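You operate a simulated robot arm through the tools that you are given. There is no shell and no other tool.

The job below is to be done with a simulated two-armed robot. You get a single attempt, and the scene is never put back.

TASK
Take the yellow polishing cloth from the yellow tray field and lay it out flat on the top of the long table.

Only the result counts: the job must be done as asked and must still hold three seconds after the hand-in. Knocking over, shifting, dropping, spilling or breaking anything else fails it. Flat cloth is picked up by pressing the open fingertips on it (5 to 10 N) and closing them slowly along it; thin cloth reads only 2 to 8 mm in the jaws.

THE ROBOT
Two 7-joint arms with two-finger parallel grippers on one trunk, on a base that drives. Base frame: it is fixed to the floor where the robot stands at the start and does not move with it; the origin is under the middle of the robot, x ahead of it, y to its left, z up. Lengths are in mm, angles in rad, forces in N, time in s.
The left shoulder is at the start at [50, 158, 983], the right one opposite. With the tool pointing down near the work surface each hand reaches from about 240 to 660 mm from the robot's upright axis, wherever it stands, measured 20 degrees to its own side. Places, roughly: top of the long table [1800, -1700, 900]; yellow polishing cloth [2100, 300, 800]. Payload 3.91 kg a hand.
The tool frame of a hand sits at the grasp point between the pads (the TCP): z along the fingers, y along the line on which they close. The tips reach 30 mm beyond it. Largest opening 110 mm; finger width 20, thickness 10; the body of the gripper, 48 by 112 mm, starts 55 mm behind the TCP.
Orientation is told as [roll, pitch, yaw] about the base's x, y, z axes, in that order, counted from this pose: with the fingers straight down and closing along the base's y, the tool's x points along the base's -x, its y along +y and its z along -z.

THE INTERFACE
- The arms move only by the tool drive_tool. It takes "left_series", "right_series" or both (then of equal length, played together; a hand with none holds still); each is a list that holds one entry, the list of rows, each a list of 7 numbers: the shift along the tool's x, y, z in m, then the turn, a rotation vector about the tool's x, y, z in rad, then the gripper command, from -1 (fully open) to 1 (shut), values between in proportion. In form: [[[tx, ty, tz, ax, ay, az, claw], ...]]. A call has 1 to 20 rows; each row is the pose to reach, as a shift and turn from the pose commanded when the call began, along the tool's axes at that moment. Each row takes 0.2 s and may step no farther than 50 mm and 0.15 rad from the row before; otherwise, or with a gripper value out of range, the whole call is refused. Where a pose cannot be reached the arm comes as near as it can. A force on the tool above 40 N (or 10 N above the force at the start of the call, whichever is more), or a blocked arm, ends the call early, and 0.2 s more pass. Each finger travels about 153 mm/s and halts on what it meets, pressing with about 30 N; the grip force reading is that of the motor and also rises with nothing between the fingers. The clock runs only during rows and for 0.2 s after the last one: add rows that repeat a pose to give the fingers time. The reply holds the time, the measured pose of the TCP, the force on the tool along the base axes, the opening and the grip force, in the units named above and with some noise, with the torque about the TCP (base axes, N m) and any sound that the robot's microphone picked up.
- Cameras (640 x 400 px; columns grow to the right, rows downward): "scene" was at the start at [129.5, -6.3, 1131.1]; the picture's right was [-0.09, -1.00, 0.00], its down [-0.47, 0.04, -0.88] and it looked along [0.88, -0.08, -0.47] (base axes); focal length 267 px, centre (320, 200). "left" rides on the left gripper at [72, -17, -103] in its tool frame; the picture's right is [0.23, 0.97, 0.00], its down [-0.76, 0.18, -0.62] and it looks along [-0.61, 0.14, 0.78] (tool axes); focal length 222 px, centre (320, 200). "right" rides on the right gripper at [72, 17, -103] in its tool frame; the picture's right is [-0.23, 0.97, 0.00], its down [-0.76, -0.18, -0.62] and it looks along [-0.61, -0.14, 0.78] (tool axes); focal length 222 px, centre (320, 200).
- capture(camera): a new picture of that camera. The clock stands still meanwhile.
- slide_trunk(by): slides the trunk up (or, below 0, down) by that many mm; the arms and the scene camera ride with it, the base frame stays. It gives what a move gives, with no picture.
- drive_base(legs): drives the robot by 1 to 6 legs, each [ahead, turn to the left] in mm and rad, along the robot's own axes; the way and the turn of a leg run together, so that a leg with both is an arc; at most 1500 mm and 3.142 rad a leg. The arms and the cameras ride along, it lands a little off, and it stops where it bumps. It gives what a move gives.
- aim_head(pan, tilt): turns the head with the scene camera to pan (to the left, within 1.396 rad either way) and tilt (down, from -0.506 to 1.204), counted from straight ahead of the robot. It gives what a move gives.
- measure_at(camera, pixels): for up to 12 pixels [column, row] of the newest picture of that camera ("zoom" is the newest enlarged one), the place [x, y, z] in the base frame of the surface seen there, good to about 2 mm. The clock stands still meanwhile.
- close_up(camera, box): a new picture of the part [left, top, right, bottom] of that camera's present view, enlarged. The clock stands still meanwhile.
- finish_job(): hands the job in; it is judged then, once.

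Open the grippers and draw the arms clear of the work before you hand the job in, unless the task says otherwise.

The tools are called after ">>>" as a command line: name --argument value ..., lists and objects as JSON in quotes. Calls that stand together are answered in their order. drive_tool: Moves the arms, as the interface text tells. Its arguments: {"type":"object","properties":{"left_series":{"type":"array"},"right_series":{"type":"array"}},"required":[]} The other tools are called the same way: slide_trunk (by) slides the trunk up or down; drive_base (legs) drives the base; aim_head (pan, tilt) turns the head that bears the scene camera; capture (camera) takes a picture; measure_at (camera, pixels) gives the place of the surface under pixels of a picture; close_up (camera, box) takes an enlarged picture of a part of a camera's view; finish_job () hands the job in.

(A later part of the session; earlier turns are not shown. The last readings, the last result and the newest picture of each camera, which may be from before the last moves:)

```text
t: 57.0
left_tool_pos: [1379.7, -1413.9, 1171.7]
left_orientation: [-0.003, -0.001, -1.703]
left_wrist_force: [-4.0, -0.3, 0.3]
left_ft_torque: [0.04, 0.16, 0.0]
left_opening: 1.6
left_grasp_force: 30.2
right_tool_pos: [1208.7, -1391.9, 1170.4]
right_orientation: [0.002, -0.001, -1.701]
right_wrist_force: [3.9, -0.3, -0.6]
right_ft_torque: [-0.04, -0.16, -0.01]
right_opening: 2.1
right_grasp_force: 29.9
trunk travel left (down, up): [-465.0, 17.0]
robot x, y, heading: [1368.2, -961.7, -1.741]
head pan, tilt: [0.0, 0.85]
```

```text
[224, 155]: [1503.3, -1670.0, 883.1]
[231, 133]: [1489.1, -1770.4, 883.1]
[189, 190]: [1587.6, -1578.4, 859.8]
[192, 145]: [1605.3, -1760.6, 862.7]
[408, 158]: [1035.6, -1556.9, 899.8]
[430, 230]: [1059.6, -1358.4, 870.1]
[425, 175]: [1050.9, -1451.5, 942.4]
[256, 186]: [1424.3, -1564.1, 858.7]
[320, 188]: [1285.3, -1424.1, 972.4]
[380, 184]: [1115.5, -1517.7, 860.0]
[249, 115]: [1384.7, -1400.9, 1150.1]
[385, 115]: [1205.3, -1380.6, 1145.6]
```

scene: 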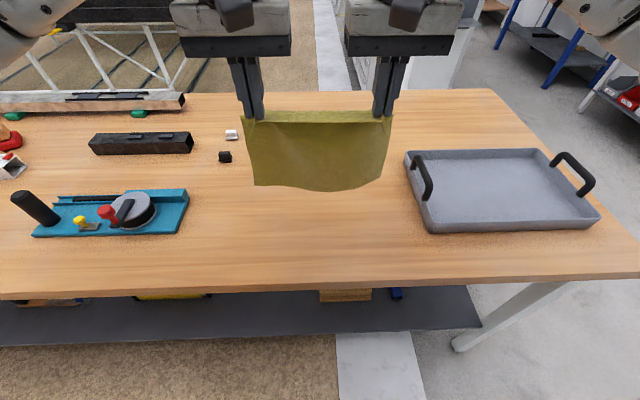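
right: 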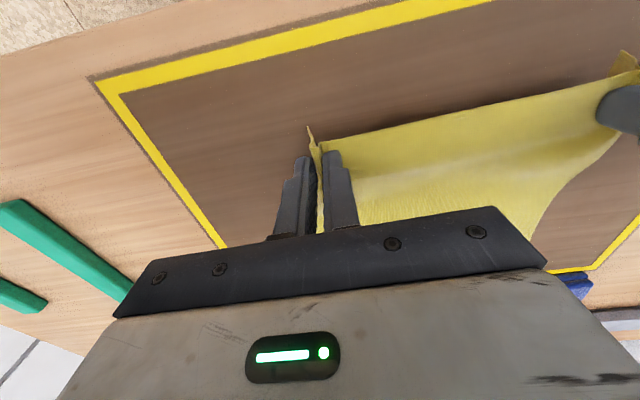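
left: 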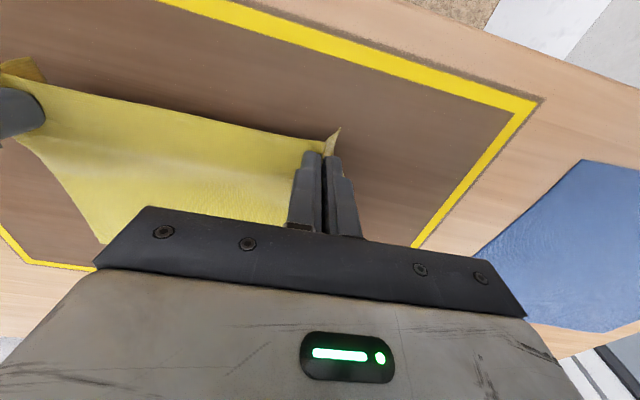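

The bottom of the cloth hangs at about z=970, 110 mm over the table. I move both hands 155 mm forward and 60 mm up in step.

>>> drive_tool --left_series '[[[-0.008, 0, -0.004, 0, 0, 0, 1], [-0.025, 0, -0.01, 0, 0, 0, 1], [-0.045, 0, -0.018, 0, 0, 0, 1], [-0.065, 0, -0.026, 0, 0, 0, 1], [-0.085, 0, -0.034, 0, 0, 0, 1], [-0.105, 0, -0.042, 0, 0, 0, 1], [-0.125, 0, -0.05, 0, 0, 0, 1], [-0.145, 0, -0.056, 0, 0, 0, 1], [-0.155, 0, -0.06, 0, 0, 0, 1], [-0.155, 0, -0.06, 0, 0, 0, 1]]]' --right_series '[[[-0.008, 0, -0.004, 0, 0, 0, 1], [-0.025, 0, -0.01, 0, 0, 0, 1], [-0.045, 0, -0.018, 0, 0, 0, 1], [-0.065, 0, -0.026, 0, 0, 0, 1], [-0.085, 0, -0.034, 0, 0, 0, 1], [-0.105, 0, -0.042, 0, 0, 0, 1], [-0.125, 0, -0.05, 0, 0, 0, 1], [-0.145, 0, -0.056, 0, 0, 0, 1], [-0.155, 0, -0.06, 0, 0, 0, 1], [-0.155, 0, -0.06, 0, 0, 0, 1]]]'

>>> capture --camera "scene"

```text
t: 59.2
left_tool_pos: [1361.7, -1557.0, 1227.6]
left_orientation: [-0.002, -0.001, -1.705]
left_wrist_force: [-11.3, 1.9, 0.6]
left_ft_torque: [0.1, 0.38, -0.06]
left_opening: 1.7
left_grasp_force: 29.8
left hand out of reach, approached as far as the arm can: row 9, 10
right_tool_pos: [1189.3, -1526.2, 1225.1]
right_orientation: [0.002, -0.001, -1.699]
right_wrist_force: [13.7, -2.9, 0.1]
right_ft_torque: [-0.07, -0.42, -0.06]
right_opening: 2.0
right_grasp_force: 30.2
right hand out of reach, approached as far as the arm can: row 8, 9, 10
trunk travel left (down, up): [-465.0, 17.0]
robot x, y, heading: [1370.5, -963.6, -1.741]
head pan, tilt: [0.0, 0.85]
```

```text
taken
```

scene: 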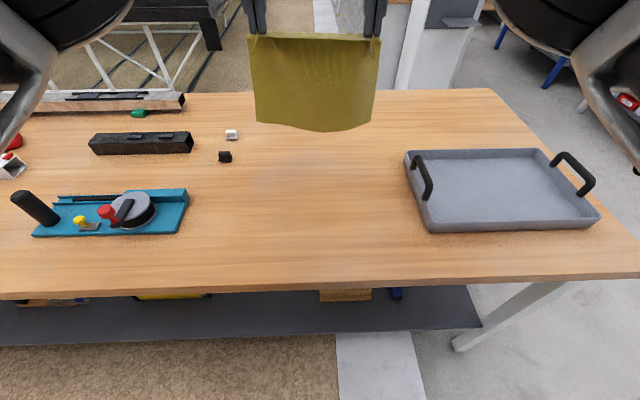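

Both hands ran out of reach at the last rows and the tension rose to about 13 N. I pull back 20 mm and lower 60 mm so both arms are well in reach again.

>>> drive_tool --left_series '[[[0.01, 0, 0.005, 0, 0, 0, 1], [0.02, 0, 0.015, 0, 0, 0, 1], [0.02, 0, 0.025, 0, 0, 0, 1], [0.02, 0, 0.035, 0, 0, 0, 1], [0.02, 0, 0.045, 0, 0, 0, 1], [0.02, 0, 0.055, 0, 0, 0, 1], [0.02, 0, 0.06, 0, 0, 0, 1], [0.02, 0, 0.06, 0, 0, 0, 1]]]' --right_series '[[[0.01, 0, 0.005, 0, 0, 0, 1], [0.02, 0, 0.015, 0, 0, 0, 1], [0.02, 0, 0.025, 0, 0, 0, 1], [0.02, 0, 0.035, 0, 0, 0, 1], [0.02, 0, 0.045, 0, 0, 0, 1], [0.02, 0, 0.055, 0, 0, 0, 1], [0.02, 0, 0.06, 0, 0, 0, 1], [0.02, 0, 0.06, 0, 0, 0, 1]]]'

>>> capture --camera "scene"

```text
t: 61.0
left_tool_pos: [1365.6, -1538.3, 1169.0]
left_orientation: [-0.001, 0.001, -1.703]
left_wrist_force: [-18.2, 3.5, -0.6]
left_ft_torque: [0.12, 0.54, -0.02]
left_opening: 2.0
left_grasp_force: 30.0
right_tool_pos: [1191.7, -1506.7, 1163.3]
right_orientation: [0.002, -0.001, -1.7]
right_wrist_force: [18.3, -3.9, -0.2]
right_ft_torque: [-0.09, -0.56, -0.02]
right_opening: 2.1
right_grasp_force: 29.7
trunk travel left (down, up): [-465.0, 17.0]
robot x, y, heading: [1370.0, -967.0, -1.743]
head pan, tilt: [0.0, 0.85]
```

```text
taken
```

scene: 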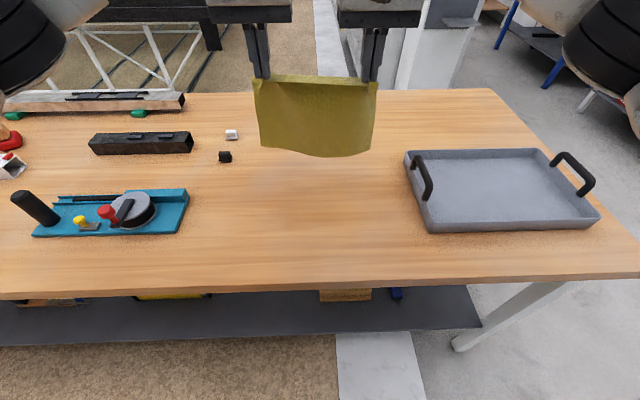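

The tension rose to 18 N because the clipped poses left the hands 177 mm apart and skewed (left 8 mm further forward, 5 mm higher). I bring the hands together by 5 mm and level the left with the right.

>>> drive_tool --left_series '[[[0.002, -0.001, 0.0015, 0, 0, 0, 1], [0.005, -0.002, 0.003, 0, 0, 0, 1], [0.008, -0.003, 0.005, 0, 0, 0, 1], [0.008, -0.003, 0.005, 0, 0, 0, 1]]]' --right_series '[[[0, 0.0005, 0, 0, 0, 0, 1], [0, 0.001, 0, 0, 0, 0, 1], [0, 0.0015, 0, 0, 0, 0, 1], [0, 0.0015, 0, 0, 0, 0, 1]]]'

>>> close_up --camera "scene" --box '[200, 40, 440, 190]'

>>> close_up --camera "right" --box '[160, 60, 480, 260]'

>>> close_up --camera "left" --box '[160, 60, 480, 260]'

```text
t: 62.0
left_tool_pos: [1364.3, -1531.8, 1163.5]
left_orientation: [0.0, 0.001, -1.699]
left_wrist_force: [-9.6, 0.7, -0.4]
left_ft_torque: [0.06, 0.27, 0.0]
left_opening: 1.8
left_grasp_force: 29.2
right_tool_pos: [1192.0, -1508.0, 1163.5]
right_orientation: [-0.001, 0.0, -1.703]
right_wrist_force: [9.5, -2.2, 0.2]
right_ft_torque: [-0.06, -0.29, -0.02]
right_opening: 1.7
right_grasp_force: 30.4
trunk travel left (down, up): [-465.0, 17.0]
robot x, y, heading: [1368.6, -961.4, -1.741]
head pan, tilt: [0.0, 0.85]
```

```text
2.67 times, centred on (320, 115) of scene
```

zoom: 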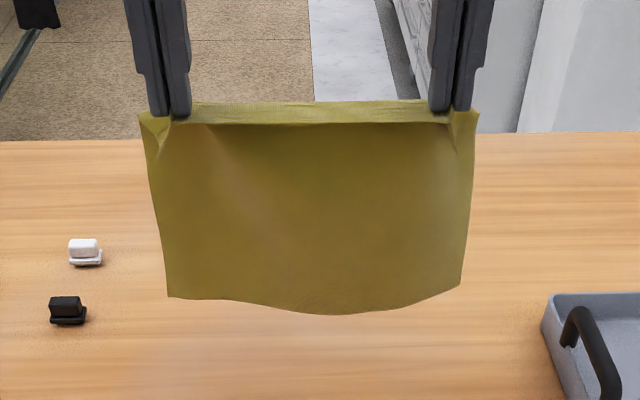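

```text
2.00 times, centred on (320, 160) of right
```

zoom: 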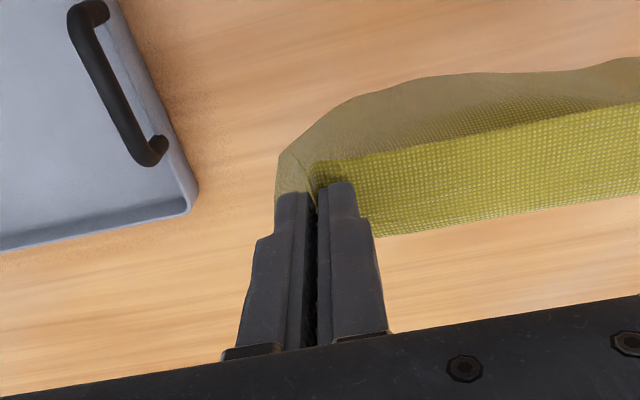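

```text
2.00 times, centred on (320, 160) of left
```

zoom: 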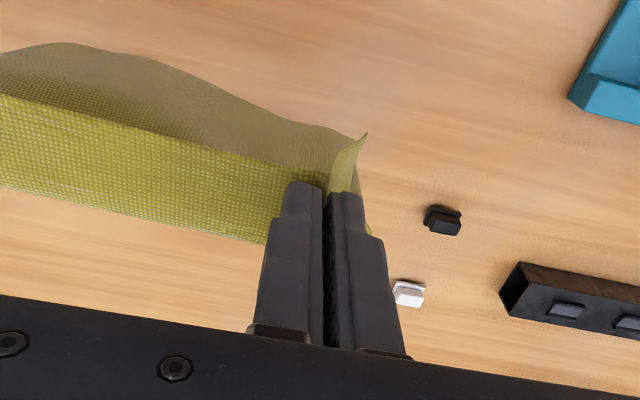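

The tension is down to 9.5 N. I measure the strip and the hanging sheet in the left zoom to know on which side of the fingers the sheet hangs.

>>> measure_at --camera "zoom" --pixels '[[100, 130], [100, 160], [100, 195], [100, 100], [100, 70], [230, 170], [230, 220], [230, 150], [230, 130], [345, 170], [362, 140], [60, 46]]'

```text
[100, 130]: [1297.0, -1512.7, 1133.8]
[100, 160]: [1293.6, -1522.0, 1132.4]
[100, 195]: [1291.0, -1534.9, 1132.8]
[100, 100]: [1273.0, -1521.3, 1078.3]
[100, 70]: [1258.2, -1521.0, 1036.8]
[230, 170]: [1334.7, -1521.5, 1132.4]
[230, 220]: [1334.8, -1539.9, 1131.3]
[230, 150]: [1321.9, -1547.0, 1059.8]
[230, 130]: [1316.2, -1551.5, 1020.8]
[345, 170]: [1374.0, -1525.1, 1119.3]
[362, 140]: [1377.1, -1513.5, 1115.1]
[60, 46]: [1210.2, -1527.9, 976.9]
```

The strip is horizontal at z=1132 and the sheet hangs from its forward side with its bottom at about z=975, so pulling toward me while lowering will lay it out. I lower the trunk by 100 mm to bring the bottom edge just over the table.

>>> slide_trunk --by -100

>>> close_up --camera "scene" --box '[160, 60, 480, 260]'

```text
t: 63.3
left_tool_pos: [1363.6, -1531.1, 1063.1]
left_orientation: [-0.003, 0.0, -1.702]
left_wrist_force: [-5.6, 0.6, -0.9]
left_ft_torque: [0.07, 0.2, -0.01]
left_opening: 1.7
left_grasp_force: 30.1
right_tool_pos: [1192.6, -1507.1, 1064.1]
right_orientation: [0.0, -0.002, -1.701]
right_wrist_force: [6.4, -1.1, -0.1]
right_ft_torque: [-0.03, -0.21, -0.04]
right_opening: 1.8
right_grasp_force: 30.1
trunk travel left (down, up): [-365.0, 117.0]
robot x, y, heading: [1370.7, -961.3, -1.739]
head pan, tilt: [0.0, 0.85]
```

```text
2.00 times, centred on (320, 160) of scene
```

zoom: 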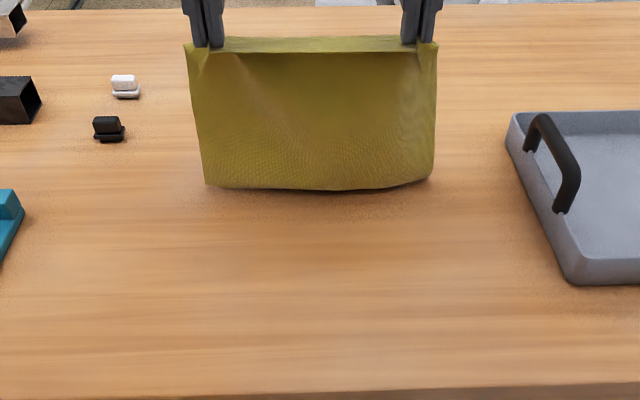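

The bottom edge is just touching the table (zoom row about 188). I now lower and pull back along a diagonal, 113 mm down and 110 mm toward me over 4 s.

>>> drive_tool --left_series '[[[0.004, 0, 0.006, 0, 0, 0, 1], [0.009, 0, 0.012, 0, 0, 0, 1], [0.0145, 0, 0.018, 0, 0, 0, 1], [0.02, 0, 0.024, 0, 0, 0, 1], [0.0255, 0, 0.03, 0, 0, 0, 1], [0.031, 0, 0.036, 0, 0, 0, 1], [0.0365, 0, 0.042, 0, 0, 0, 1], [0.042, 0, 0.048, 0, 0, 0, 1], [0.048, 0, 0.054, 0, 0, 0, 1], [0.054, 0, 0.06, 0, 0, 0, 1], [0.06, 0, 0.066, 0, 0, 0, 1], [0.066, 0, 0.072, 0, 0, 0, 1], [0.072, 0, 0.078, 0, 0, 0, 1], [0.078, 0, 0.084, 0, 0, 0, 1], [0.084, 0, 0.09, 0, 0, 0, 1], [0.09, 0, 0.095, 0, 0, 0, 1], [0.096, 0, 0.1, 0, 0, 0, 1], [0.102, 0, 0.105, 0, 0, 0, 1], [0.107, 0, 0.11, 0, 0, 0, 1], [0.11, 0, 0.113, 0, 0, 0, 1]]]' --right_series '[[[0.004, 0, 0.006, 0, 0, 0, 1], [0.009, 0, 0.012, 0, 0, 0, 1], [0.0145, 0, 0.018, 0, 0, 0, 1], [0.02, 0, 0.024, 0, 0, 0, 1], [0.0255, 0, 0.03, 0, 0, 0, 1], [0.031, 0, 0.036, 0, 0, 0, 1], [0.0365, 0, 0.042, 0, 0, 0, 1], [0.042, 0, 0.048, 0, 0, 0, 1], [0.048, 0, 0.054, 0, 0, 0, 1], [0.054, 0, 0.06, 0, 0, 0, 1], [0.06, 0, 0.066, 0, 0, 0, 1], [0.066, 0, 0.072, 0, 0, 0, 1], [0.072, 0, 0.078, 0, 0, 0, 1], [0.078, 0, 0.084, 0, 0, 0, 1], [0.084, 0, 0.09, 0, 0, 0, 1], [0.09, 0, 0.095, 0, 0, 0, 1], [0.096, 0, 0.1, 0, 0, 0, 1], [0.102, 0, 0.105, 0, 0, 0, 1], [0.107, 0, 0.11, 0, 0, 0, 1], [0.11, 0, 0.113, 0, 0, 0, 1]]]'

>>> close_up --camera "scene" --box '[160, 80, 480, 280]'

>>> capture --camera "left"

>>> capture --camera "right"

```text
t: 67.5
left_tool_pos: [1376.9, -1420.8, 949.6]
left_orientation: [0.001, -0.001, -1.702]
left_wrist_force: [-3.8, 0.6, 0.6]
left_ft_torque: [0.03, 0.13, -0.02]
left_opening: 1.9
left_grasp_force: 29.4
right_tool_pos: [1206.2, -1398.7, 952.3]
right_orientation: [0.0, -0.001, -1.702]
right_wrist_force: [4.4, -1.4, -0.3]
right_ft_torque: [-0.03, -0.15, 0.01]
right_opening: 2.1
right_grasp_force: 30.3
trunk travel left (down, up): [-365.0, 117.0]
robot x, y, heading: [1371.3, -964.2, -1.742]
head pan, tilt: [0.0, 0.85]
```

```text
2.00 times, centred on (320, 180) of scene
```

zoom: 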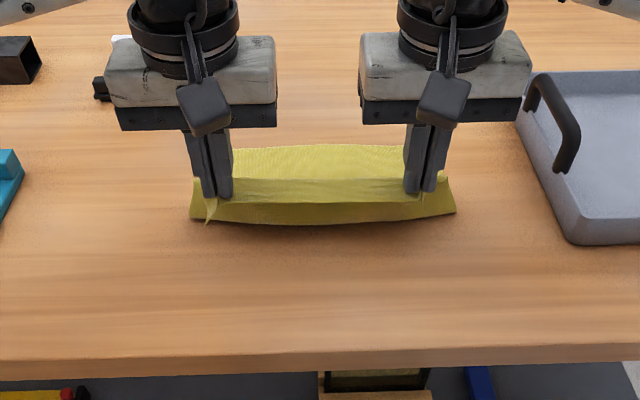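

```text
taken
```

left: 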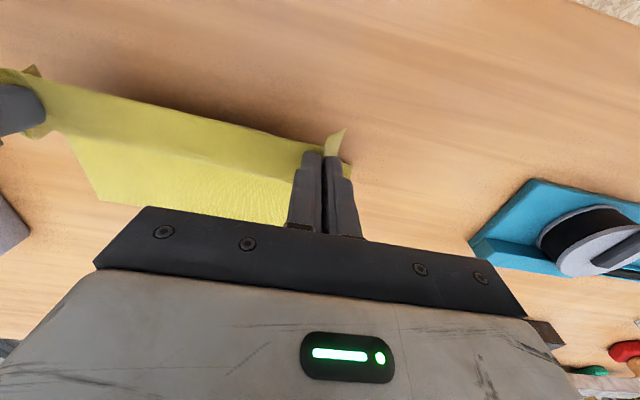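

```text
taken
```

right: 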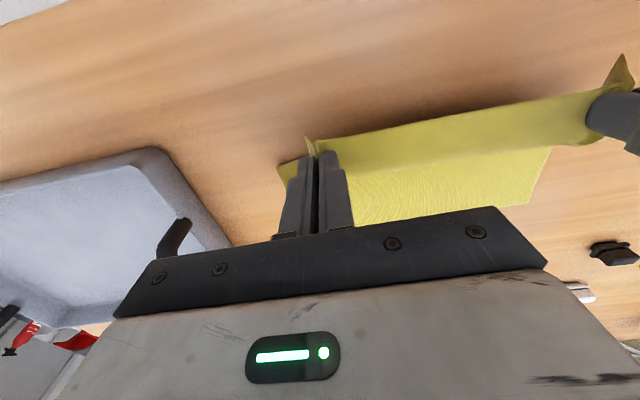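

The sheet's far part lies on the table, but below the strip the sheet bulges toward me (zoom rows 200–225). I measure the far edge and the bulge before pulling on.

>>> measure_at --camera "zoom" --pixels '[[320, 148], [320, 165], [320, 190], [320, 205], [320, 220], [240, 150], [400, 150], [195, 215], [450, 210], [260, 221], [320, 176]]'

>>> measure_at --camera "right" --pixels '[[545, 150], [525, 200], [450, 180], [400, 210], [450, 120], [400, 150], [400, 165], [285, 175]]'

```text
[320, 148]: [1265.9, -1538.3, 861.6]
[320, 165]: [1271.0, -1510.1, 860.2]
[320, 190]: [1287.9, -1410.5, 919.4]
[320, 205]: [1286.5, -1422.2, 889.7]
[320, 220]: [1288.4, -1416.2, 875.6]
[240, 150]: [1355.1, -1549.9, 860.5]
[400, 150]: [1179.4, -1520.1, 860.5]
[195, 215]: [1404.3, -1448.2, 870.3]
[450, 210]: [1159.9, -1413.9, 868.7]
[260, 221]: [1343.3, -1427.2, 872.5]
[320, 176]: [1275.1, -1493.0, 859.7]
```

```text
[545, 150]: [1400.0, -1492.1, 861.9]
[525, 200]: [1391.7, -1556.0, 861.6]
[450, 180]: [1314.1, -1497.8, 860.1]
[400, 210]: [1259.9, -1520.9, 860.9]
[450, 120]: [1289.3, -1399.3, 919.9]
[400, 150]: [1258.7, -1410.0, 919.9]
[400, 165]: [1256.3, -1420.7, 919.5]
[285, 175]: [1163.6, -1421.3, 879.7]
```

The far edge lies at n≈250 mm from the table edge and the sheet drops straight from the strip, with no fold. I continue: 58 mm back with 50 mm down, pulling ahead of the lowering.

>>> drive_tool --left_series '[[[0.006, 0, 0.002, 0, 0, 0, 1], [0.012, 0, 0.005, 0, 0, 0, 1], [0.018, 0, 0.009, 0, 0, 0, 1], [0.024, 0, 0.013, 0, 0, 0, 1], [0.03, 0, 0.018, 0, 0, 0, 1], [0.035, 0, 0.023, 0, 0, 0, 1], [0.04, 0, 0.028, 0, 0, 0, 1], [0.045, 0, 0.033, 0, 0, 0, 1], [0.049, 0, 0.038, 0, 0, 0, 1], [0.053, 0, 0.043, 0, 0, 0, 1], [0.056, 0, 0.047, 0, 0, 0, 1], [0.058, 0, 0.05, 0, 0, 0, 1]]]' --right_series '[[[0.006, 0, 0.002, 0, 0, 0, 1], [0.012, 0, 0.005, 0, 0, 0, 1], [0.018, 0, 0.009, 0, 0, 0, 1], [0.024, 0, 0.013, 0, 0, 0, 1], [0.03, 0, 0.018, 0, 0, 0, 1], [0.035, 0, 0.023, 0, 0, 0, 1], [0.04, 0, 0.028, 0, 0, 0, 1], [0.045, 0, 0.033, 0, 0, 0, 1], [0.049, 0, 0.038, 0, 0, 0, 1], [0.053, 0, 0.043, 0, 0, 0, 1], [0.056, 0, 0.047, 0, 0, 0, 1], [0.058, 0, 0.05, 0, 0, 0, 1]]]'

>>> close_up --camera "scene" --box '[160, 100, 480, 300]'

>>> capture --camera "left"

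>>> capture --camera "right"

```text
t: 70.1
left_tool_pos: [1385.0, -1364.4, 899.1]
left_orientation: [-0.003, -0.001, -1.702]
left_wrist_force: [-5.1, 0.9, 0.0]
left_ft_torque: [0.04, 0.13, -0.01]
left_opening: 1.5
left_grasp_force: 30.3
right_tool_pos: [1215.6, -1340.3, 901.8]
right_orientation: [0.0, -0.002, -1.703]
right_wrist_force: [5.0, -0.3, -0.8]
right_ft_torque: [-0.01, -0.12, 0.01]
right_opening: 2.0
right_grasp_force: 29.5
trunk travel left (down, up): [-365.0, 117.0]
robot x, y, heading: [1367.6, -959.0, -1.742]
head pan, tilt: [0.0, 0.85]
```

```text
2.00 times, centred on (320, 200) of scene
```

zoom: 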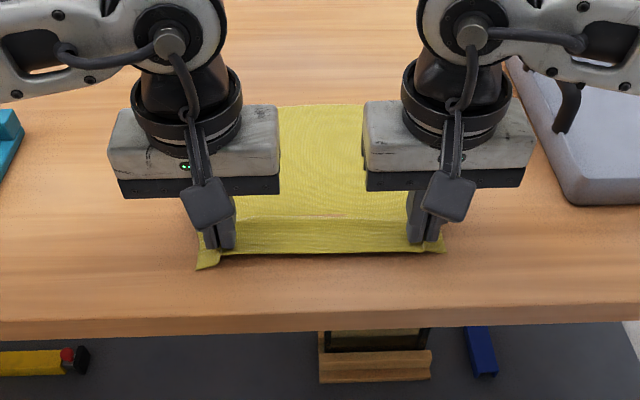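

```text
taken
```

left: 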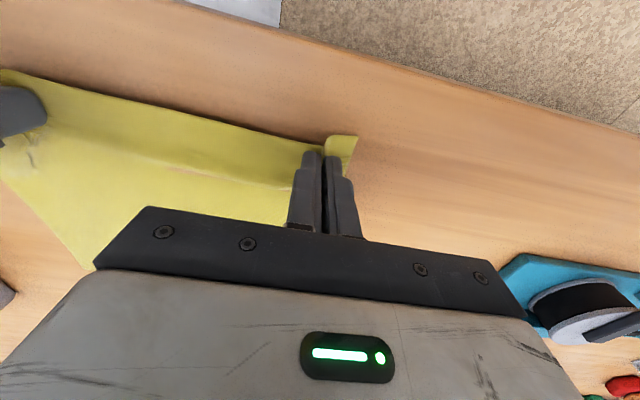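

```text
taken
```

right: 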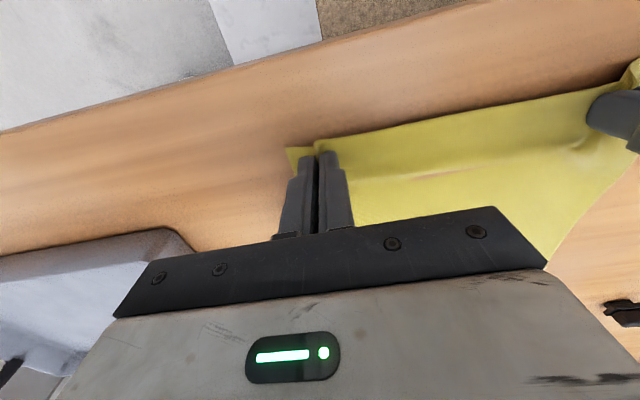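

The cloth is almost laid: only a small step remains just beyond the strip (zoom row 217). I drag it 10 mm toward me and lower the hands to within about 1 mm of the table.

>>> drive_tool --left_series '[[[0.003, 0, 0.001, 0, 0, 0, 1], [0.006, 0, 0.002, 0, 0, 0, 1], [0.008, 0, 0.003, 0, 0, 0, 1], [0.01, 0, 0.004, 0, 0, 0, 1], [0.01, 0, 0.005, 0, 0, 0, 1], [0.01, 0, 0.006, 0, 0, 0, 1], [0.01, 0, 0.006, 0, 0, 0, 1]]]' --right_series '[[[0.003, 0, 0.0015, 0, 0, 0, 1], [0.006, 0, 0.003, 0, 0, 0, 1], [0.008, 0, 0.0045, 0, 0, 0, 1], [0.01, 0, 0.006, 0, 0, 0, 1], [0.01, 0, 0.0075, 0, 0, 0, 1], [0.01, 0, 0.0085, 0, 0, 0, 1], [0.01, 0, 0.0085, 0, 0, 0, 1]]]'

>>> close_up --camera "right" --box '[160, 60, 640, 360]'

>>> close_up --camera "left" --box '[0, 60, 480, 360]'

```text
t: 71.7
left_tool_pos: [1388.2, -1353.5, 892.5]
left_orientation: [0.0, 0.001, -1.702]
left_wrist_force: [-5.6, 0.0, -1.1]
left_ft_torque: [0.03, 0.17, -0.05]
left_opening: 1.8
left_grasp_force: 29.7
right_tool_pos: [1217.3, -1332.0, 892.7]
right_orientation: [0.002, -0.002, -1.701]
right_wrist_force: [5.3, -1.1, 1.4]
right_ft_torque: [0.0, -0.2, -0.02]
right_opening: 2.3
right_grasp_force: 30.4
trunk travel left (down, up): [-365.0, 117.0]
robot x, y, heading: [1372.2, -959.7, -1.743]
head pan, tilt: [0.0, 0.85]
```

```text
1.33 times, centred on (400, 210) of right
```

zoom: 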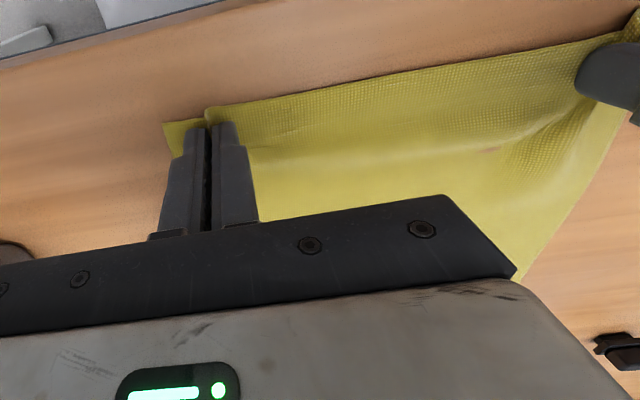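

```text
1.33 times, centred on (240, 210) of left
```

zoom: 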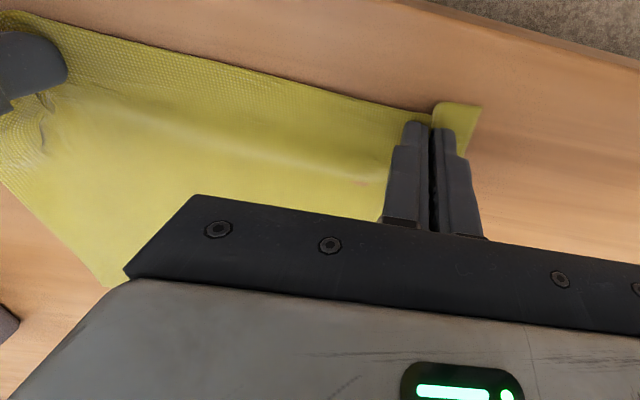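

The strip is about 1 mm over the table and taut. I lower both hands in small steps to press lightly on the cloth.

>>> drive_tool --left_series '[[[0, 0, 0.0005, 0, 0, 0, 1], [0, 0, 0.001, 0, 0, 0, 1], [0, 0, 0.0015, 0, 0, 0, 1], [0, 0, 0.0015, 0, 0, 0, 1]]]' --right_series '[[[0, 0, 0.0003, 0, 0, 0, 1], [0, 0, 0.0006, 0, 0, 0, 1], [0, 0, 0.001, 0, 0, 0, 1], [0, 0, 0.001, 0, 0, 0, 1]]]'

```text
t: 72.7
left_tool_pos: [1386.8, -1355.4, 891.8]
left_orientation: [-0.002, 0.0, -1.703]
left_wrist_force: [-4.8, -0.2, -0.4]
left_ft_torque: [0.03, 0.15, -0.01]
left_opening: 2.0
left_grasp_force: 30.2
right_tool_pos: [1215.9, -1331.2, 892.2]
right_orientation: [0.002, 0.0, -1.702]
right_wrist_force: [5.5, 0.2, 6.5]
right_ft_torque: [0.01, -0.13, 0.0]
right_opening: 1.9
right_grasp_force: 30.0
trunk travel left (down, up): [-365.0, 117.0]
robot x, y, heading: [1367.1, -963.2, -1.747]
head pan, tilt: [0.0, 0.85]
```

The right hand now presses with 6.5 N; the left has no contact yet. I lower the left a little more and relieve the tension between the hands by 1 mm.

>>> drive_tool --left_series '[[[0, -0.0005, 0.0004, 0, 0, 0, 1], [0, -0.0005, 0.0008, 0, 0, 0, 1], [0, -0.0005, 0.0012, 0, 0, 0, 1], [0, -0.0005, 0.0012, 0, 0, 0, 1]]]'

```text
t: 73.7
left_tool_pos: [1387.4, -1354.6, 891.1]
left_orientation: [-0.001, -0.002, -1.701]
left_wrist_force: [-4.9, 0.0, 1.3]
left_ft_torque: [0.03, 0.15, -0.03]
left_opening: 1.8
left_grasp_force: 30.2
right_tool_pos: [1215.7, -1330.4, 891.6]
right_orientation: [-0.001, -0.003, -1.702]
right_wrist_force: [6.0, 0.7, 8.5]
right_ft_torque: [0.0, -0.18, -0.03]
right_opening: 1.8
right_grasp_force: 30.4
trunk travel left (down, up): [-365.0, 117.0]
robot x, y, heading: [1368.2, -960.4, -1.741]
head pan, tilt: [0.0, 0.85]
```

Left contact is at 1.3 N. I press it 0.4 mm more, then open both jaws slowly while shifting each hand outward by half the opening, so the inner finger stays put and the outer one spreads the corner.

>>> drive_tool --left_series '[[[0, 0, 0.0003, 0, 0, 0, 1], [0, 0, 0.0005, 0, 0, 0, 1], [0, 0.0, 0.0005, 0, 0, 0, 0.96], [0, 0.001, 0.0005, 0, 0, 0, 0.93], [0, 0.002, 0.0005, 0, 0, 0, 0.9], [0, 0.003, 0.0005, 0, 0, 0, 0.86], [0, 0.004, 0.0005, 0, 0, 0, 0.82], [0, 0.005, 0.0005, 0, 0, 0, 0.78], [0, 0.006, 0.0005, 0, 0, 0, 0.74], [0, 0.007, 0.0005, 0, 0, 0, 0.7], [0, 0.008, 0.0005, 0, 0, 0, 0.66], [0, 0.009, 0.0005, 0, 0, 0, 0.62], [0, 0.01, 0.0005, 0, 0, 0, 0.6]]]' --right_series '[[[0, 0, 0, 0, 0, 0, 1], [0, 0, 0, 0, 0, 0, 1], [0, 0.0, 0, 0, 0, 0, 0.96], [0, -0.001, 0, 0, 0, 0, 0.93], [0, -0.002, 0, 0, 0, 0, 0.9], [0, -0.003, 0, 0, 0, 0, 0.86], [0, -0.004, 0, 0, 0, 0, 0.82], [0, -0.005, 0, 0, 0, 0, 0.78], [0, -0.006, 0, 0, 0, 0, 0.74], [0, -0.007, 0, 0, 0, 0, 0.7], [0, -0.008, 0, 0, 0, 0, 0.66], [0, -0.009, 0, 0, 0, 0, 0.62], [0, -0.01, 0, 0, 0, 0, 0.6]]]'

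>>> close_up --camera "right" --box '[160, 60, 640, 360]'

>>> close_up --camera "left" --box '[0, 60, 480, 360]'

```text
t: 76.5
left_tool_pos: [1396.6, -1356.4, 891.5]
left_orientation: [-0.002, -0.002, -1.703]
left_wrist_force: [-2.4, 0.9, 4.7]
left_ft_torque: [0.03, 0.04, 0.0]
left_opening: 21.3
left_grasp_force: 0.0
right_tool_pos: [1207.3, -1328.7, 891.6]
right_orientation: [0.0, 0.0, -1.7]
right_wrist_force: [0.8, 0.0, 3.0]
right_ft_torque: [0.03, 0.0, 0.01]
right_opening: 22.0
right_grasp_force: 0.0
trunk travel left (down, up): [-365.0, 117.0]
robot x, y, heading: [1371.9, -962.0, -1.739]
head pan, tilt: [0.0, 0.85]
```

```text
1.33 times, centred on (400, 210) of right
```

zoom: 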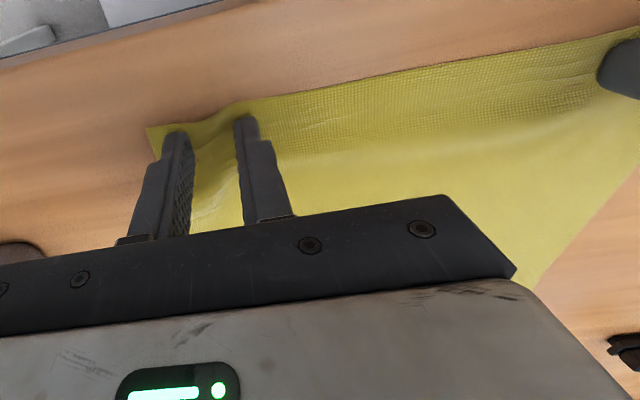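

```text
1.33 times, centred on (240, 210) of left
```

zoom: 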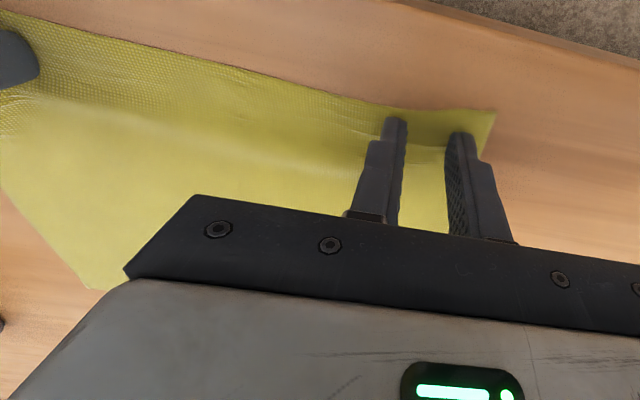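

The pinched ridges have opened out flat at both corners. I lift both hands straight up by 80 mm and look at the cloth.

>>> drive_tool --left_series '[[[0, 0, -0.001, 0, 0, 0, 0.6], [0, 0, -0.004, 0, 0, 0, 0.6], [0, 0, -0.01, 0, 0, 0, 0.6], [0, 0, -0.025, 0, 0, 0, 0.6], [0, 0, -0.05, 0, 0, 0, 0.6], [0, 0, -0.08, 0, 0, 0, 0.6]]]' --right_series '[[[0, 0, -0.001, 0, 0, 0, 0.6], [0, 0, -0.004, 0, 0, 0, 0.6], [0, 0, -0.01, 0, 0, 0, 0.6], [0, 0, -0.025, 0, 0, 0, 0.6], [0, 0, -0.05, 0, 0, 0, 0.6], [0, 0, -0.08, 0, 0, 0, 0.6]]]'

>>> slide_trunk --by 100

>>> capture --camera "scene"

>>> capture --camera "left"

>>> capture --camera "right"

```text
t: 77.9
left_tool_pos: [1395.5, -1356.0, 970.7]
left_orientation: [0.0, 0.0, -1.701]
left_wrist_force: [-0.1, 0.8, -0.5]
left_ft_torque: [0.0, -0.01, 0.01]
left_opening: 21.9
left_grasp_force: 0.0
right_tool_pos: [1206.2, -1327.6, 972.2]
right_orientation: [0.001, 0.0, -1.702]
right_wrist_force: [-0.2, 0.1, 0.1]
right_ft_torque: [-0.01, -0.02, -0.03]
right_opening: 21.8
right_grasp_force: 0.0
trunk travel left (down, up): [-365.0, 117.0]
robot x, y, heading: [1368.7, -963.0, -1.741]
head pan, tilt: [0.0, 0.85]
```

```text
t: 79.3
left_tool_pos: [1396.8, -1356.2, 1071.3]
left_orientation: [-0.001, -0.001, -1.702]
left_wrist_force: [-0.1, -0.8, 1.4]
left_ft_torque: [0.01, -0.01, 0.0]
left_opening: 22.0
left_grasp_force: 0.1
right_tool_pos: [1206.0, -1328.7, 1071.6]
right_orientation: [0.001, -0.001, -1.702]
right_wrist_force: [0.4, 1.1, 0.5]
right_ft_torque: [-0.02, -0.01, -0.01]
right_opening: 22.1
right_grasp_force: 0.1
trunk travel left (down, up): [-465.0, 17.0]
robot x, y, heading: [1367.7, -961.9, -1.741]
head pan, tilt: [0.0, 0.85]
```

```text
taken
```

scene: 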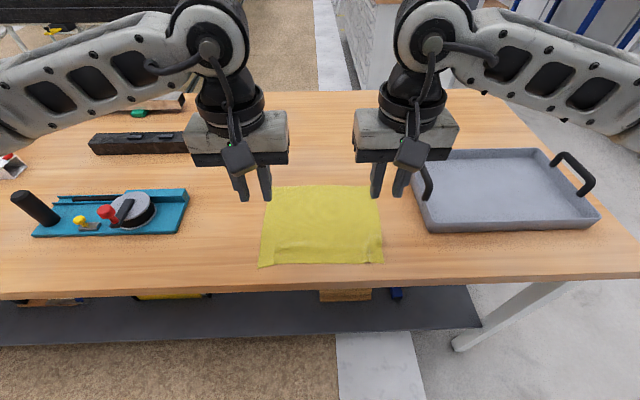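

```text
taken
```

left: 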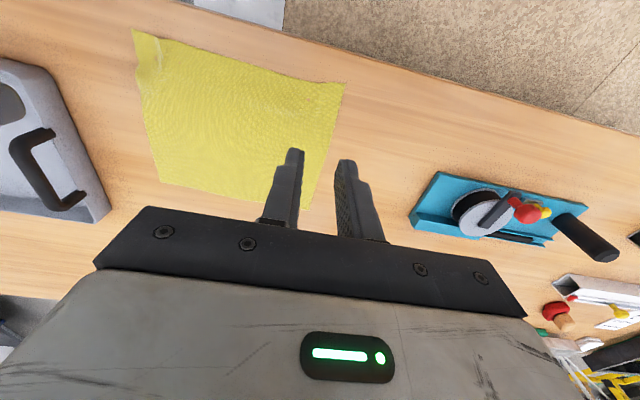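

```text
taken
```

right: 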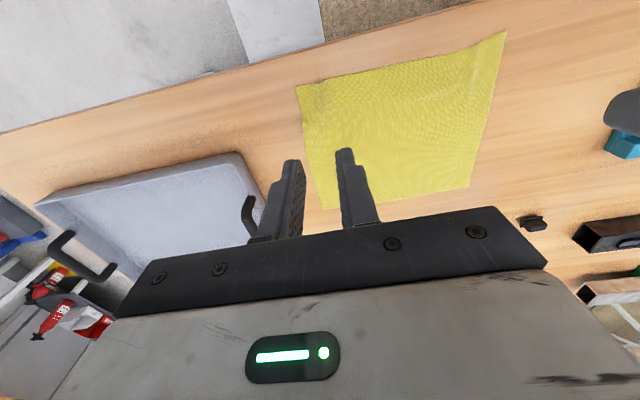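

The cloth lies spread out on the long table, corners at about (272,187), (378,185), (382,263), (260,266). I take a close-up to check how flat it is.

>>> close_up --camera "scene" --box '[240, 170, 400, 270]'

```text
4.00 times, centred on (320, 220) of scene
```

zoom: 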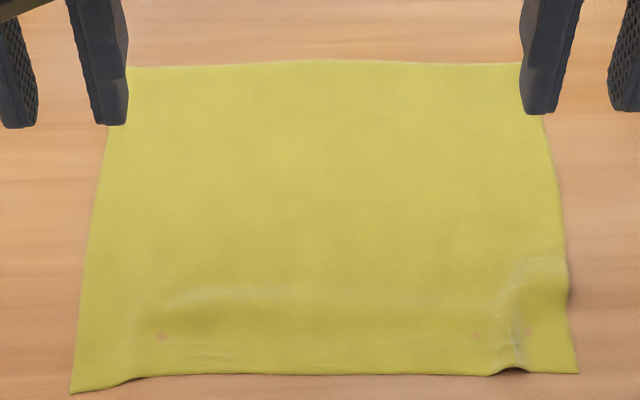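

A low ripple runs along the near part, with a small buckle near zoom pixel (510,360). I measure the heights there and the corners.

>>> measure_at --camera "zoom" --pixels '[[76, 388], [573, 370], [130, 72], [515, 68], [320, 200], [320, 295], [200, 290], [510, 355], [515, 320], [540, 270], [500, 368], [320, 365]]'

>>> measure_at --camera "zoom" --pixels '[[320, 280], [320, 310], [320, 330], [420, 290], [460, 300], [490, 300], [530, 300], [560, 300], [510, 340], [520, 280], [130, 330], [200, 310]]'

```text
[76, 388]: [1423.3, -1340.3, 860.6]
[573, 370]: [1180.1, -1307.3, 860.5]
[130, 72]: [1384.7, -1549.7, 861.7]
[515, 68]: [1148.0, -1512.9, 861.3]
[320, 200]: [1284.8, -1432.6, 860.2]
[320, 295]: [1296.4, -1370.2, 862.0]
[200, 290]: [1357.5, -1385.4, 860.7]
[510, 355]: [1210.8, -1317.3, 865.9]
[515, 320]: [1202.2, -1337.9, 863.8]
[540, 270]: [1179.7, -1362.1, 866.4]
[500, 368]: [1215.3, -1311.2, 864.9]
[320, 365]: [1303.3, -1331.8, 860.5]
```

```text
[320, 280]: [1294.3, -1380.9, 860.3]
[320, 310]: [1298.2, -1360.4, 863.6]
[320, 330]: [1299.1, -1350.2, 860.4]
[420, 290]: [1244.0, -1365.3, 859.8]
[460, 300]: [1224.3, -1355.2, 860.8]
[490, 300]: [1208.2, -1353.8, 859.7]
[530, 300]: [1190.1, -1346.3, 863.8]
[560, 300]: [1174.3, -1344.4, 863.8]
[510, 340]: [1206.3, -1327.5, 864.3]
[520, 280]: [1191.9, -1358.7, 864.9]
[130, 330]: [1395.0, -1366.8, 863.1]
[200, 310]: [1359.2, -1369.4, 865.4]
```

The cloth lies flat within about 5 mm, with slight ripples near the front edge. I will draw the two front corners gently outward: first close the fingers and position the tips over the corners.

>>> drive_tool --left_series '[[[0.002, 0.004, 0.01, 0, 0, 0, 0.8], [0.004, 0.008, 0.03, 0, 0, 0, 1], [0.0052, 0.01, 0.05, 0, 0, 0, 1], [0.0052, 0.01, 0.07, 0, 0, 0, 1], [0.0052, 0.01, 0.07, 0, 0, 0, 1]]]' --right_series '[[[0.001, -0.005, 0.01, 0, 0, 0, 0.8], [0.003, -0.01, 0.03, 0, 0, 0, 1], [0.0038, -0.0146, 0.05, 0, 0, 0, 1], [0.0038, -0.0146, 0.07, 0, 0, 0, 1], [0.0038, -0.0146, 0.07, 0, 0, 0, 1]]]'

>>> slide_trunk --by -100

>>> close_up --camera "scene" --box '[220, 160, 420, 285]'

>>> capture --camera "right"

>>> capture --camera "left"

```text
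t: 80.5
left_tool_pos: [1406.7, -1352.6, 1000.6]
left_orientation: [-0.001, -0.002, -1.7]
left_wrist_force: [0.5, -0.2, -0.1]
left_ft_torque: [0.01, 0.02, 0.01]
left_opening: 0.0
left_grasp_force: 29.9
right_tool_pos: [1190.9, -1323.1, 1001.9]
right_orientation: [0.0, -0.003, -1.702]
right_wrist_force: [0.0, -0.7, -0.2]
right_ft_torque: [-0.01, 0.02, 0.02]
right_opening: 0.0
right_grasp_force: 29.7
trunk travel left (down, up): [-465.0, 17.0]
robot x, y, heading: [1368.0, -962.1, -1.739]
head pan, tilt: [0.0, 0.85]
```

```text
t: 81.8
left_tool_pos: [1407.2, -1352.1, 900.9]
left_orientation: [0.0, 0.0, -1.702]
left_wrist_force: [1.2, -0.8, -0.4]
left_ft_torque: [-0.01, -0.01, 0.04]
left_opening: 0.0
left_grasp_force: 30.0
right_tool_pos: [1191.3, -1322.5, 902.3]
right_orientation: [0.0, 0.001, -1.701]
right_wrist_force: [-0.4, 0.6, 0.4]
right_ft_torque: [0.0, 0.0, -0.01]
right_opening: 0.1
right_grasp_force: 29.8
trunk travel left (down, up): [-365.0, 117.0]
robot x, y, heading: [1368.0, -962.5, -1.74]
head pan, tilt: [0.0, 0.85]
```

```text
3.20 times, centred on (320, 222) of scene
```

zoom: 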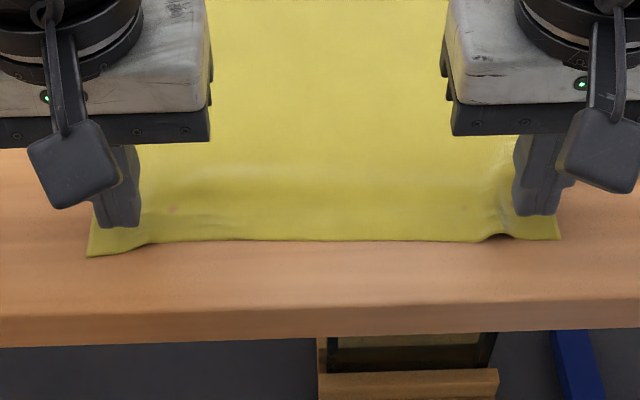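

```text
taken
```

right: 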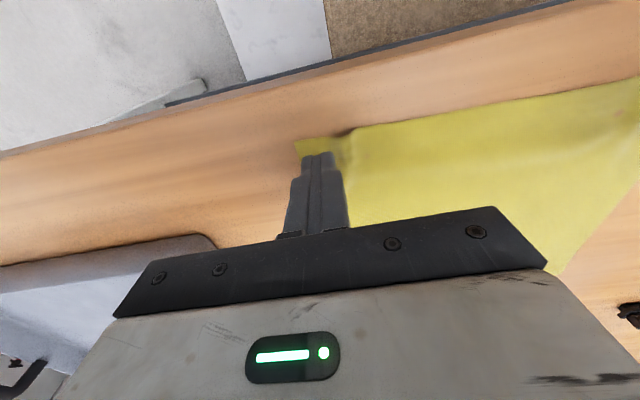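

```text
taken
```

left: 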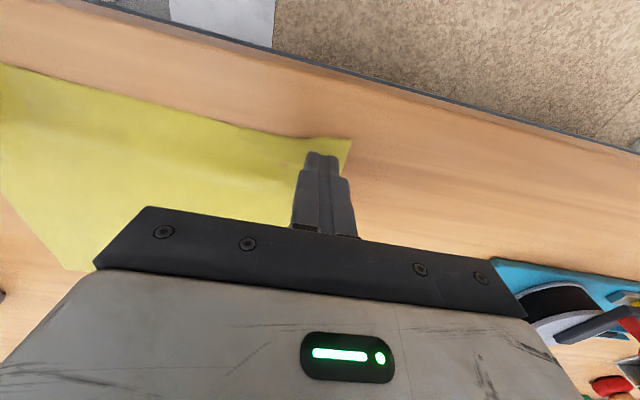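

The closed tips hover 10 mm above both front corners, with the buckle just inside the right finger (zoom (500,228)). I lower them to a light contact.

>>> drive_tool --left_series '[[[0, 0, 0.004, 0, 0, 0, 1], [0, 0, 0.007, 0, 0, 0, 1], [0, 0, 0.008, 0, 0, 0, 1], [0, 0, 0.0087, 0, 0, 0, 1], [0, 0, 0.0094, 0, 0, 0, 1], [0, 0, 0.0094, 0, 0, 0, 1]]]' --right_series '[[[0, 0, 0.004, 0, 0, 0, 1], [0, 0, 0.007, 0, 0, 0, 1], [0, 0, 0.0085, 0, 0, 0, 1], [0, 0, 0.0092, 0, 0, 0, 1], [0, 0, 0.0098, 0, 0, 0, 1], [0, 0, 0.0098, 0, 0, 0, 1]]]'

```text
t: 83.2
left_tool_pos: [1407.5, -1352.7, 891.0]
left_orientation: [-0.001, 0.0, -1.702]
left_wrist_force: [0.0, 0.3, 0.3]
left_ft_torque: [0.02, -0.02, 0.03]
left_opening: 0.0
left_grasp_force: 30.0
right_tool_pos: [1192.7, -1324.1, 891.7]
right_orientation: [-0.001, 0.0, -1.7]
right_wrist_force: [0.1, 0.3, -0.3]
right_ft_torque: [0.0, -0.02, -0.01]
right_opening: 0.0
right_grasp_force: 30.0
trunk travel left (down, up): [-365.0, 117.0]
robot x, y, heading: [1368.9, -963.5, -1.743]
head pan, tilt: [0.0, 0.85]
```

No contact yet; I lower both by up to another millimetre in fine steps.

>>> drive_tool --left_series '[[[0, 0, 0.0004, 0, 0, 0, 1], [0, 0, 0.0008, 0, 0, 0, 1], [0, 0, 0.0008, 0, 0, 0, 1]]]' --right_series '[[[0, 0, 0.0004, 0, 0, 0, 1], [0, 0, 0.0008, 0, 0, 0, 1], [0, 0, 0.0008, 0, 0, 0, 1]]]'

```text
t: 84.0
left_tool_pos: [1406.4, -1353.3, 891.5]
left_orientation: [-0.002, -0.001, -1.702]
left_wrist_force: [0.3, 0.4, 3.3]
left_ft_torque: [0.05, -0.03, -0.03]
left_opening: 0.1
left_grasp_force: 30.3
right_tool_pos: [1192.4, -1323.5, 890.3]
right_orientation: [0.0, -0.003, -1.702]
right_wrist_force: [-0.5, -0.5, 2.6]
right_ft_torque: [0.03, -0.02, -0.04]
right_opening: 0.1
right_grasp_force: 30.2
trunk travel left (down, up): [-365.0, 117.0]
robot x, y, heading: [1372.0, -962.5, -1.744]
head pan, tilt: [0.0, 0.85]
```

Both tips touch with about 3 N. I press 0.3 mm more and draw the right corner 6 mm to the right and the left one 3 mm to the left, both 4 mm toward me, then look.

>>> drive_tool --left_series '[[[0, 0, 0.0003, 0, 0, 0, 1], [0.0006, 0.0004, 0.0003, 0, 0, 0, 1], [0.0012, 0.0009, 0.0003, 0, 0, 0, 1], [0.0018, 0.0013, 0.0003, 0, 0, 0, 1], [0.0024, 0.0018, 0.0003, 0, 0, 0, 1], [0.003, 0.0022, 0.0003, 0, 0, 0, 1], [0.0036, 0.0027, 0.0003, 0, 0, 0, 1], [0.004, 0.003, 0.0003, 0, 0, 0, 1]]]' --right_series '[[[0, 0, 0.0003, 0, 0, 0, 1], [0.0006, -0.0009, 0.0003, 0, 0, 0, 1], [0.0012, -0.0018, 0.0003, 0, 0, 0, 1], [0.0018, -0.0027, 0.0003, 0, 0, 0, 1], [0.0024, -0.0036, 0.0003, 0, 0, 0, 1], [0.003, -0.0045, 0.0003, 0, 0, 0, 1], [0.0036, -0.0054, 0.0003, 0, 0, 0, 1], [0.004, -0.006, 0.0003, 0, 0, 0, 1]]]'

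>>> close_up --camera "scene" --box '[220, 160, 420, 285]'

```text
t: 85.8
left_tool_pos: [1410.6, -1349.6, 889.7]
left_orientation: [-0.002, 0.0, -1.702]
left_wrist_force: [-2.2, -1.9, 7.3]
left_ft_torque: [0.02, 0.04, -0.01]
left_opening: 0.0
left_grasp_force: 30.3
right_tool_pos: [1186.7, -1319.2, 890.2]
right_orientation: [0.002, 0.0, -1.701]
right_wrist_force: [1.7, -0.3, 7.4]
right_ft_torque: [-0.01, -0.07, -0.01]
right_opening: 0.2
right_grasp_force: 30.0
trunk travel left (down, up): [-365.0, 117.0]
robot x, y, heading: [1369.2, -962.1, -1.741]
head pan, tilt: [0.0, 0.85]
```

```text
3.20 times, centred on (320, 222) of scene
```

zoom: 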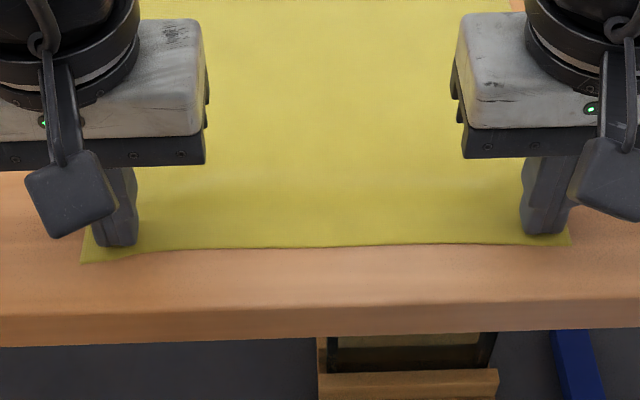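

The front edge is now smooth and the buckle is gone. I lift both hands straight up, open them well above the cloth, and slide the trunk up to look.

>>> drive_tool --left_series '[[[0, 0, -0.0005, 0, 0, 0, 1], [0, 0, -0.0015, 0, 0, 0, 1], [0, 0, -0.004, 0, 0, 0, 1], [0, 0, -0.012, 0, 0, 0, 1], [0, 0, -0.03, 0, 0, 0, 1], [0, 0, -0.06, 0, 0, 0, 1], [0, 0, -0.09, 0, 0, 0, 0.5], [0, 0, -0.09, 0, 0, 0, 0.0], [0, 0, -0.09, 0, 0, 0, -0.3]]]' --right_series '[[[0, 0, -0.0005, 0, 0, 0, 1], [0, 0, -0.0015, 0, 0, 0, 1], [0, 0, -0.004, 0, 0, 0, 1], [0, 0, -0.012, 0, 0, 0, 1], [0, 0, -0.03, 0, 0, 0, 1], [0, 0, -0.06, 0, 0, 0, 1], [0, 0, -0.09, 0, 0, 0, 0.5], [0, 0, -0.09, 0, 0, 0, 0.0], [0, 0, -0.09, 0, 0, 0, -0.3]]]'

>>> slide_trunk --by 100

>>> close_up --camera "scene" --box '[240, 170, 400, 270]'

```text
t: 87.8
left_tool_pos: [1411.0, -1348.6, 982.2]
left_orientation: [-0.001, 0.001, -1.702]
left_wrist_force: [0.0, 0.3, 0.5]
left_ft_torque: [0.0, 0.01, -0.02]
left_opening: 71.5
left_grasp_force: 0.1
right_tool_pos: [1186.7, -1316.7, 983.2]
right_orientation: [-0.001, -0.002, -1.703]
right_wrist_force: [0.3, -0.4, -0.2]
right_ft_torque: [0.0, 0.02, -0.03]
right_opening: 71.7
right_grasp_force: 0.0
trunk travel left (down, up): [-365.0, 117.0]
robot x, y, heading: [1367.9, -964.7, -1.742]
head pan, tilt: [0.0, 0.85]
```

```text
t: 89.1
left_tool_pos: [1410.1, -1350.4, 1082.0]
left_orientation: [-0.003, 0.001, -1.701]
left_wrist_force: [0.5, 0.5, 0.8]
left_ft_torque: [-0.02, -0.02, -0.02]
left_opening: 71.6
left_grasp_force: 0.1
right_tool_pos: [1187.1, -1316.2, 1082.1]
right_orientation: [-0.001, -0.001, -1.702]
right_wrist_force: [-1.1, -0.5, -0.2]
right_ft_torque: [-0.01, -0.03, 0.01]
right_opening: 71.5
right_grasp_force: 0.0
trunk travel left (down, up): [-465.0, 17.0]
robot x, y, heading: [1369.9, -963.2, -1.741]
head pan, tilt: [0.0, 0.85]
```

```text
4.00 times, centred on (320, 220) of scene
```

zoom: 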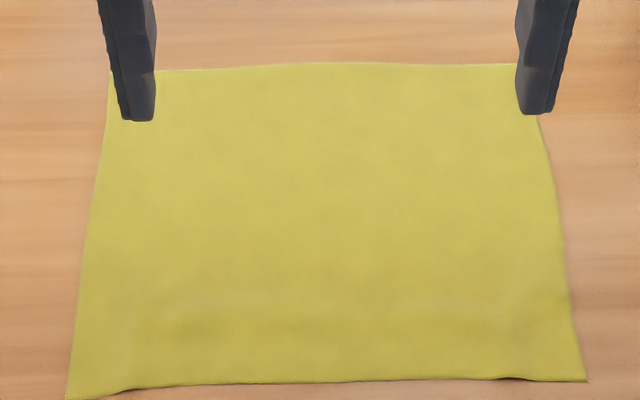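

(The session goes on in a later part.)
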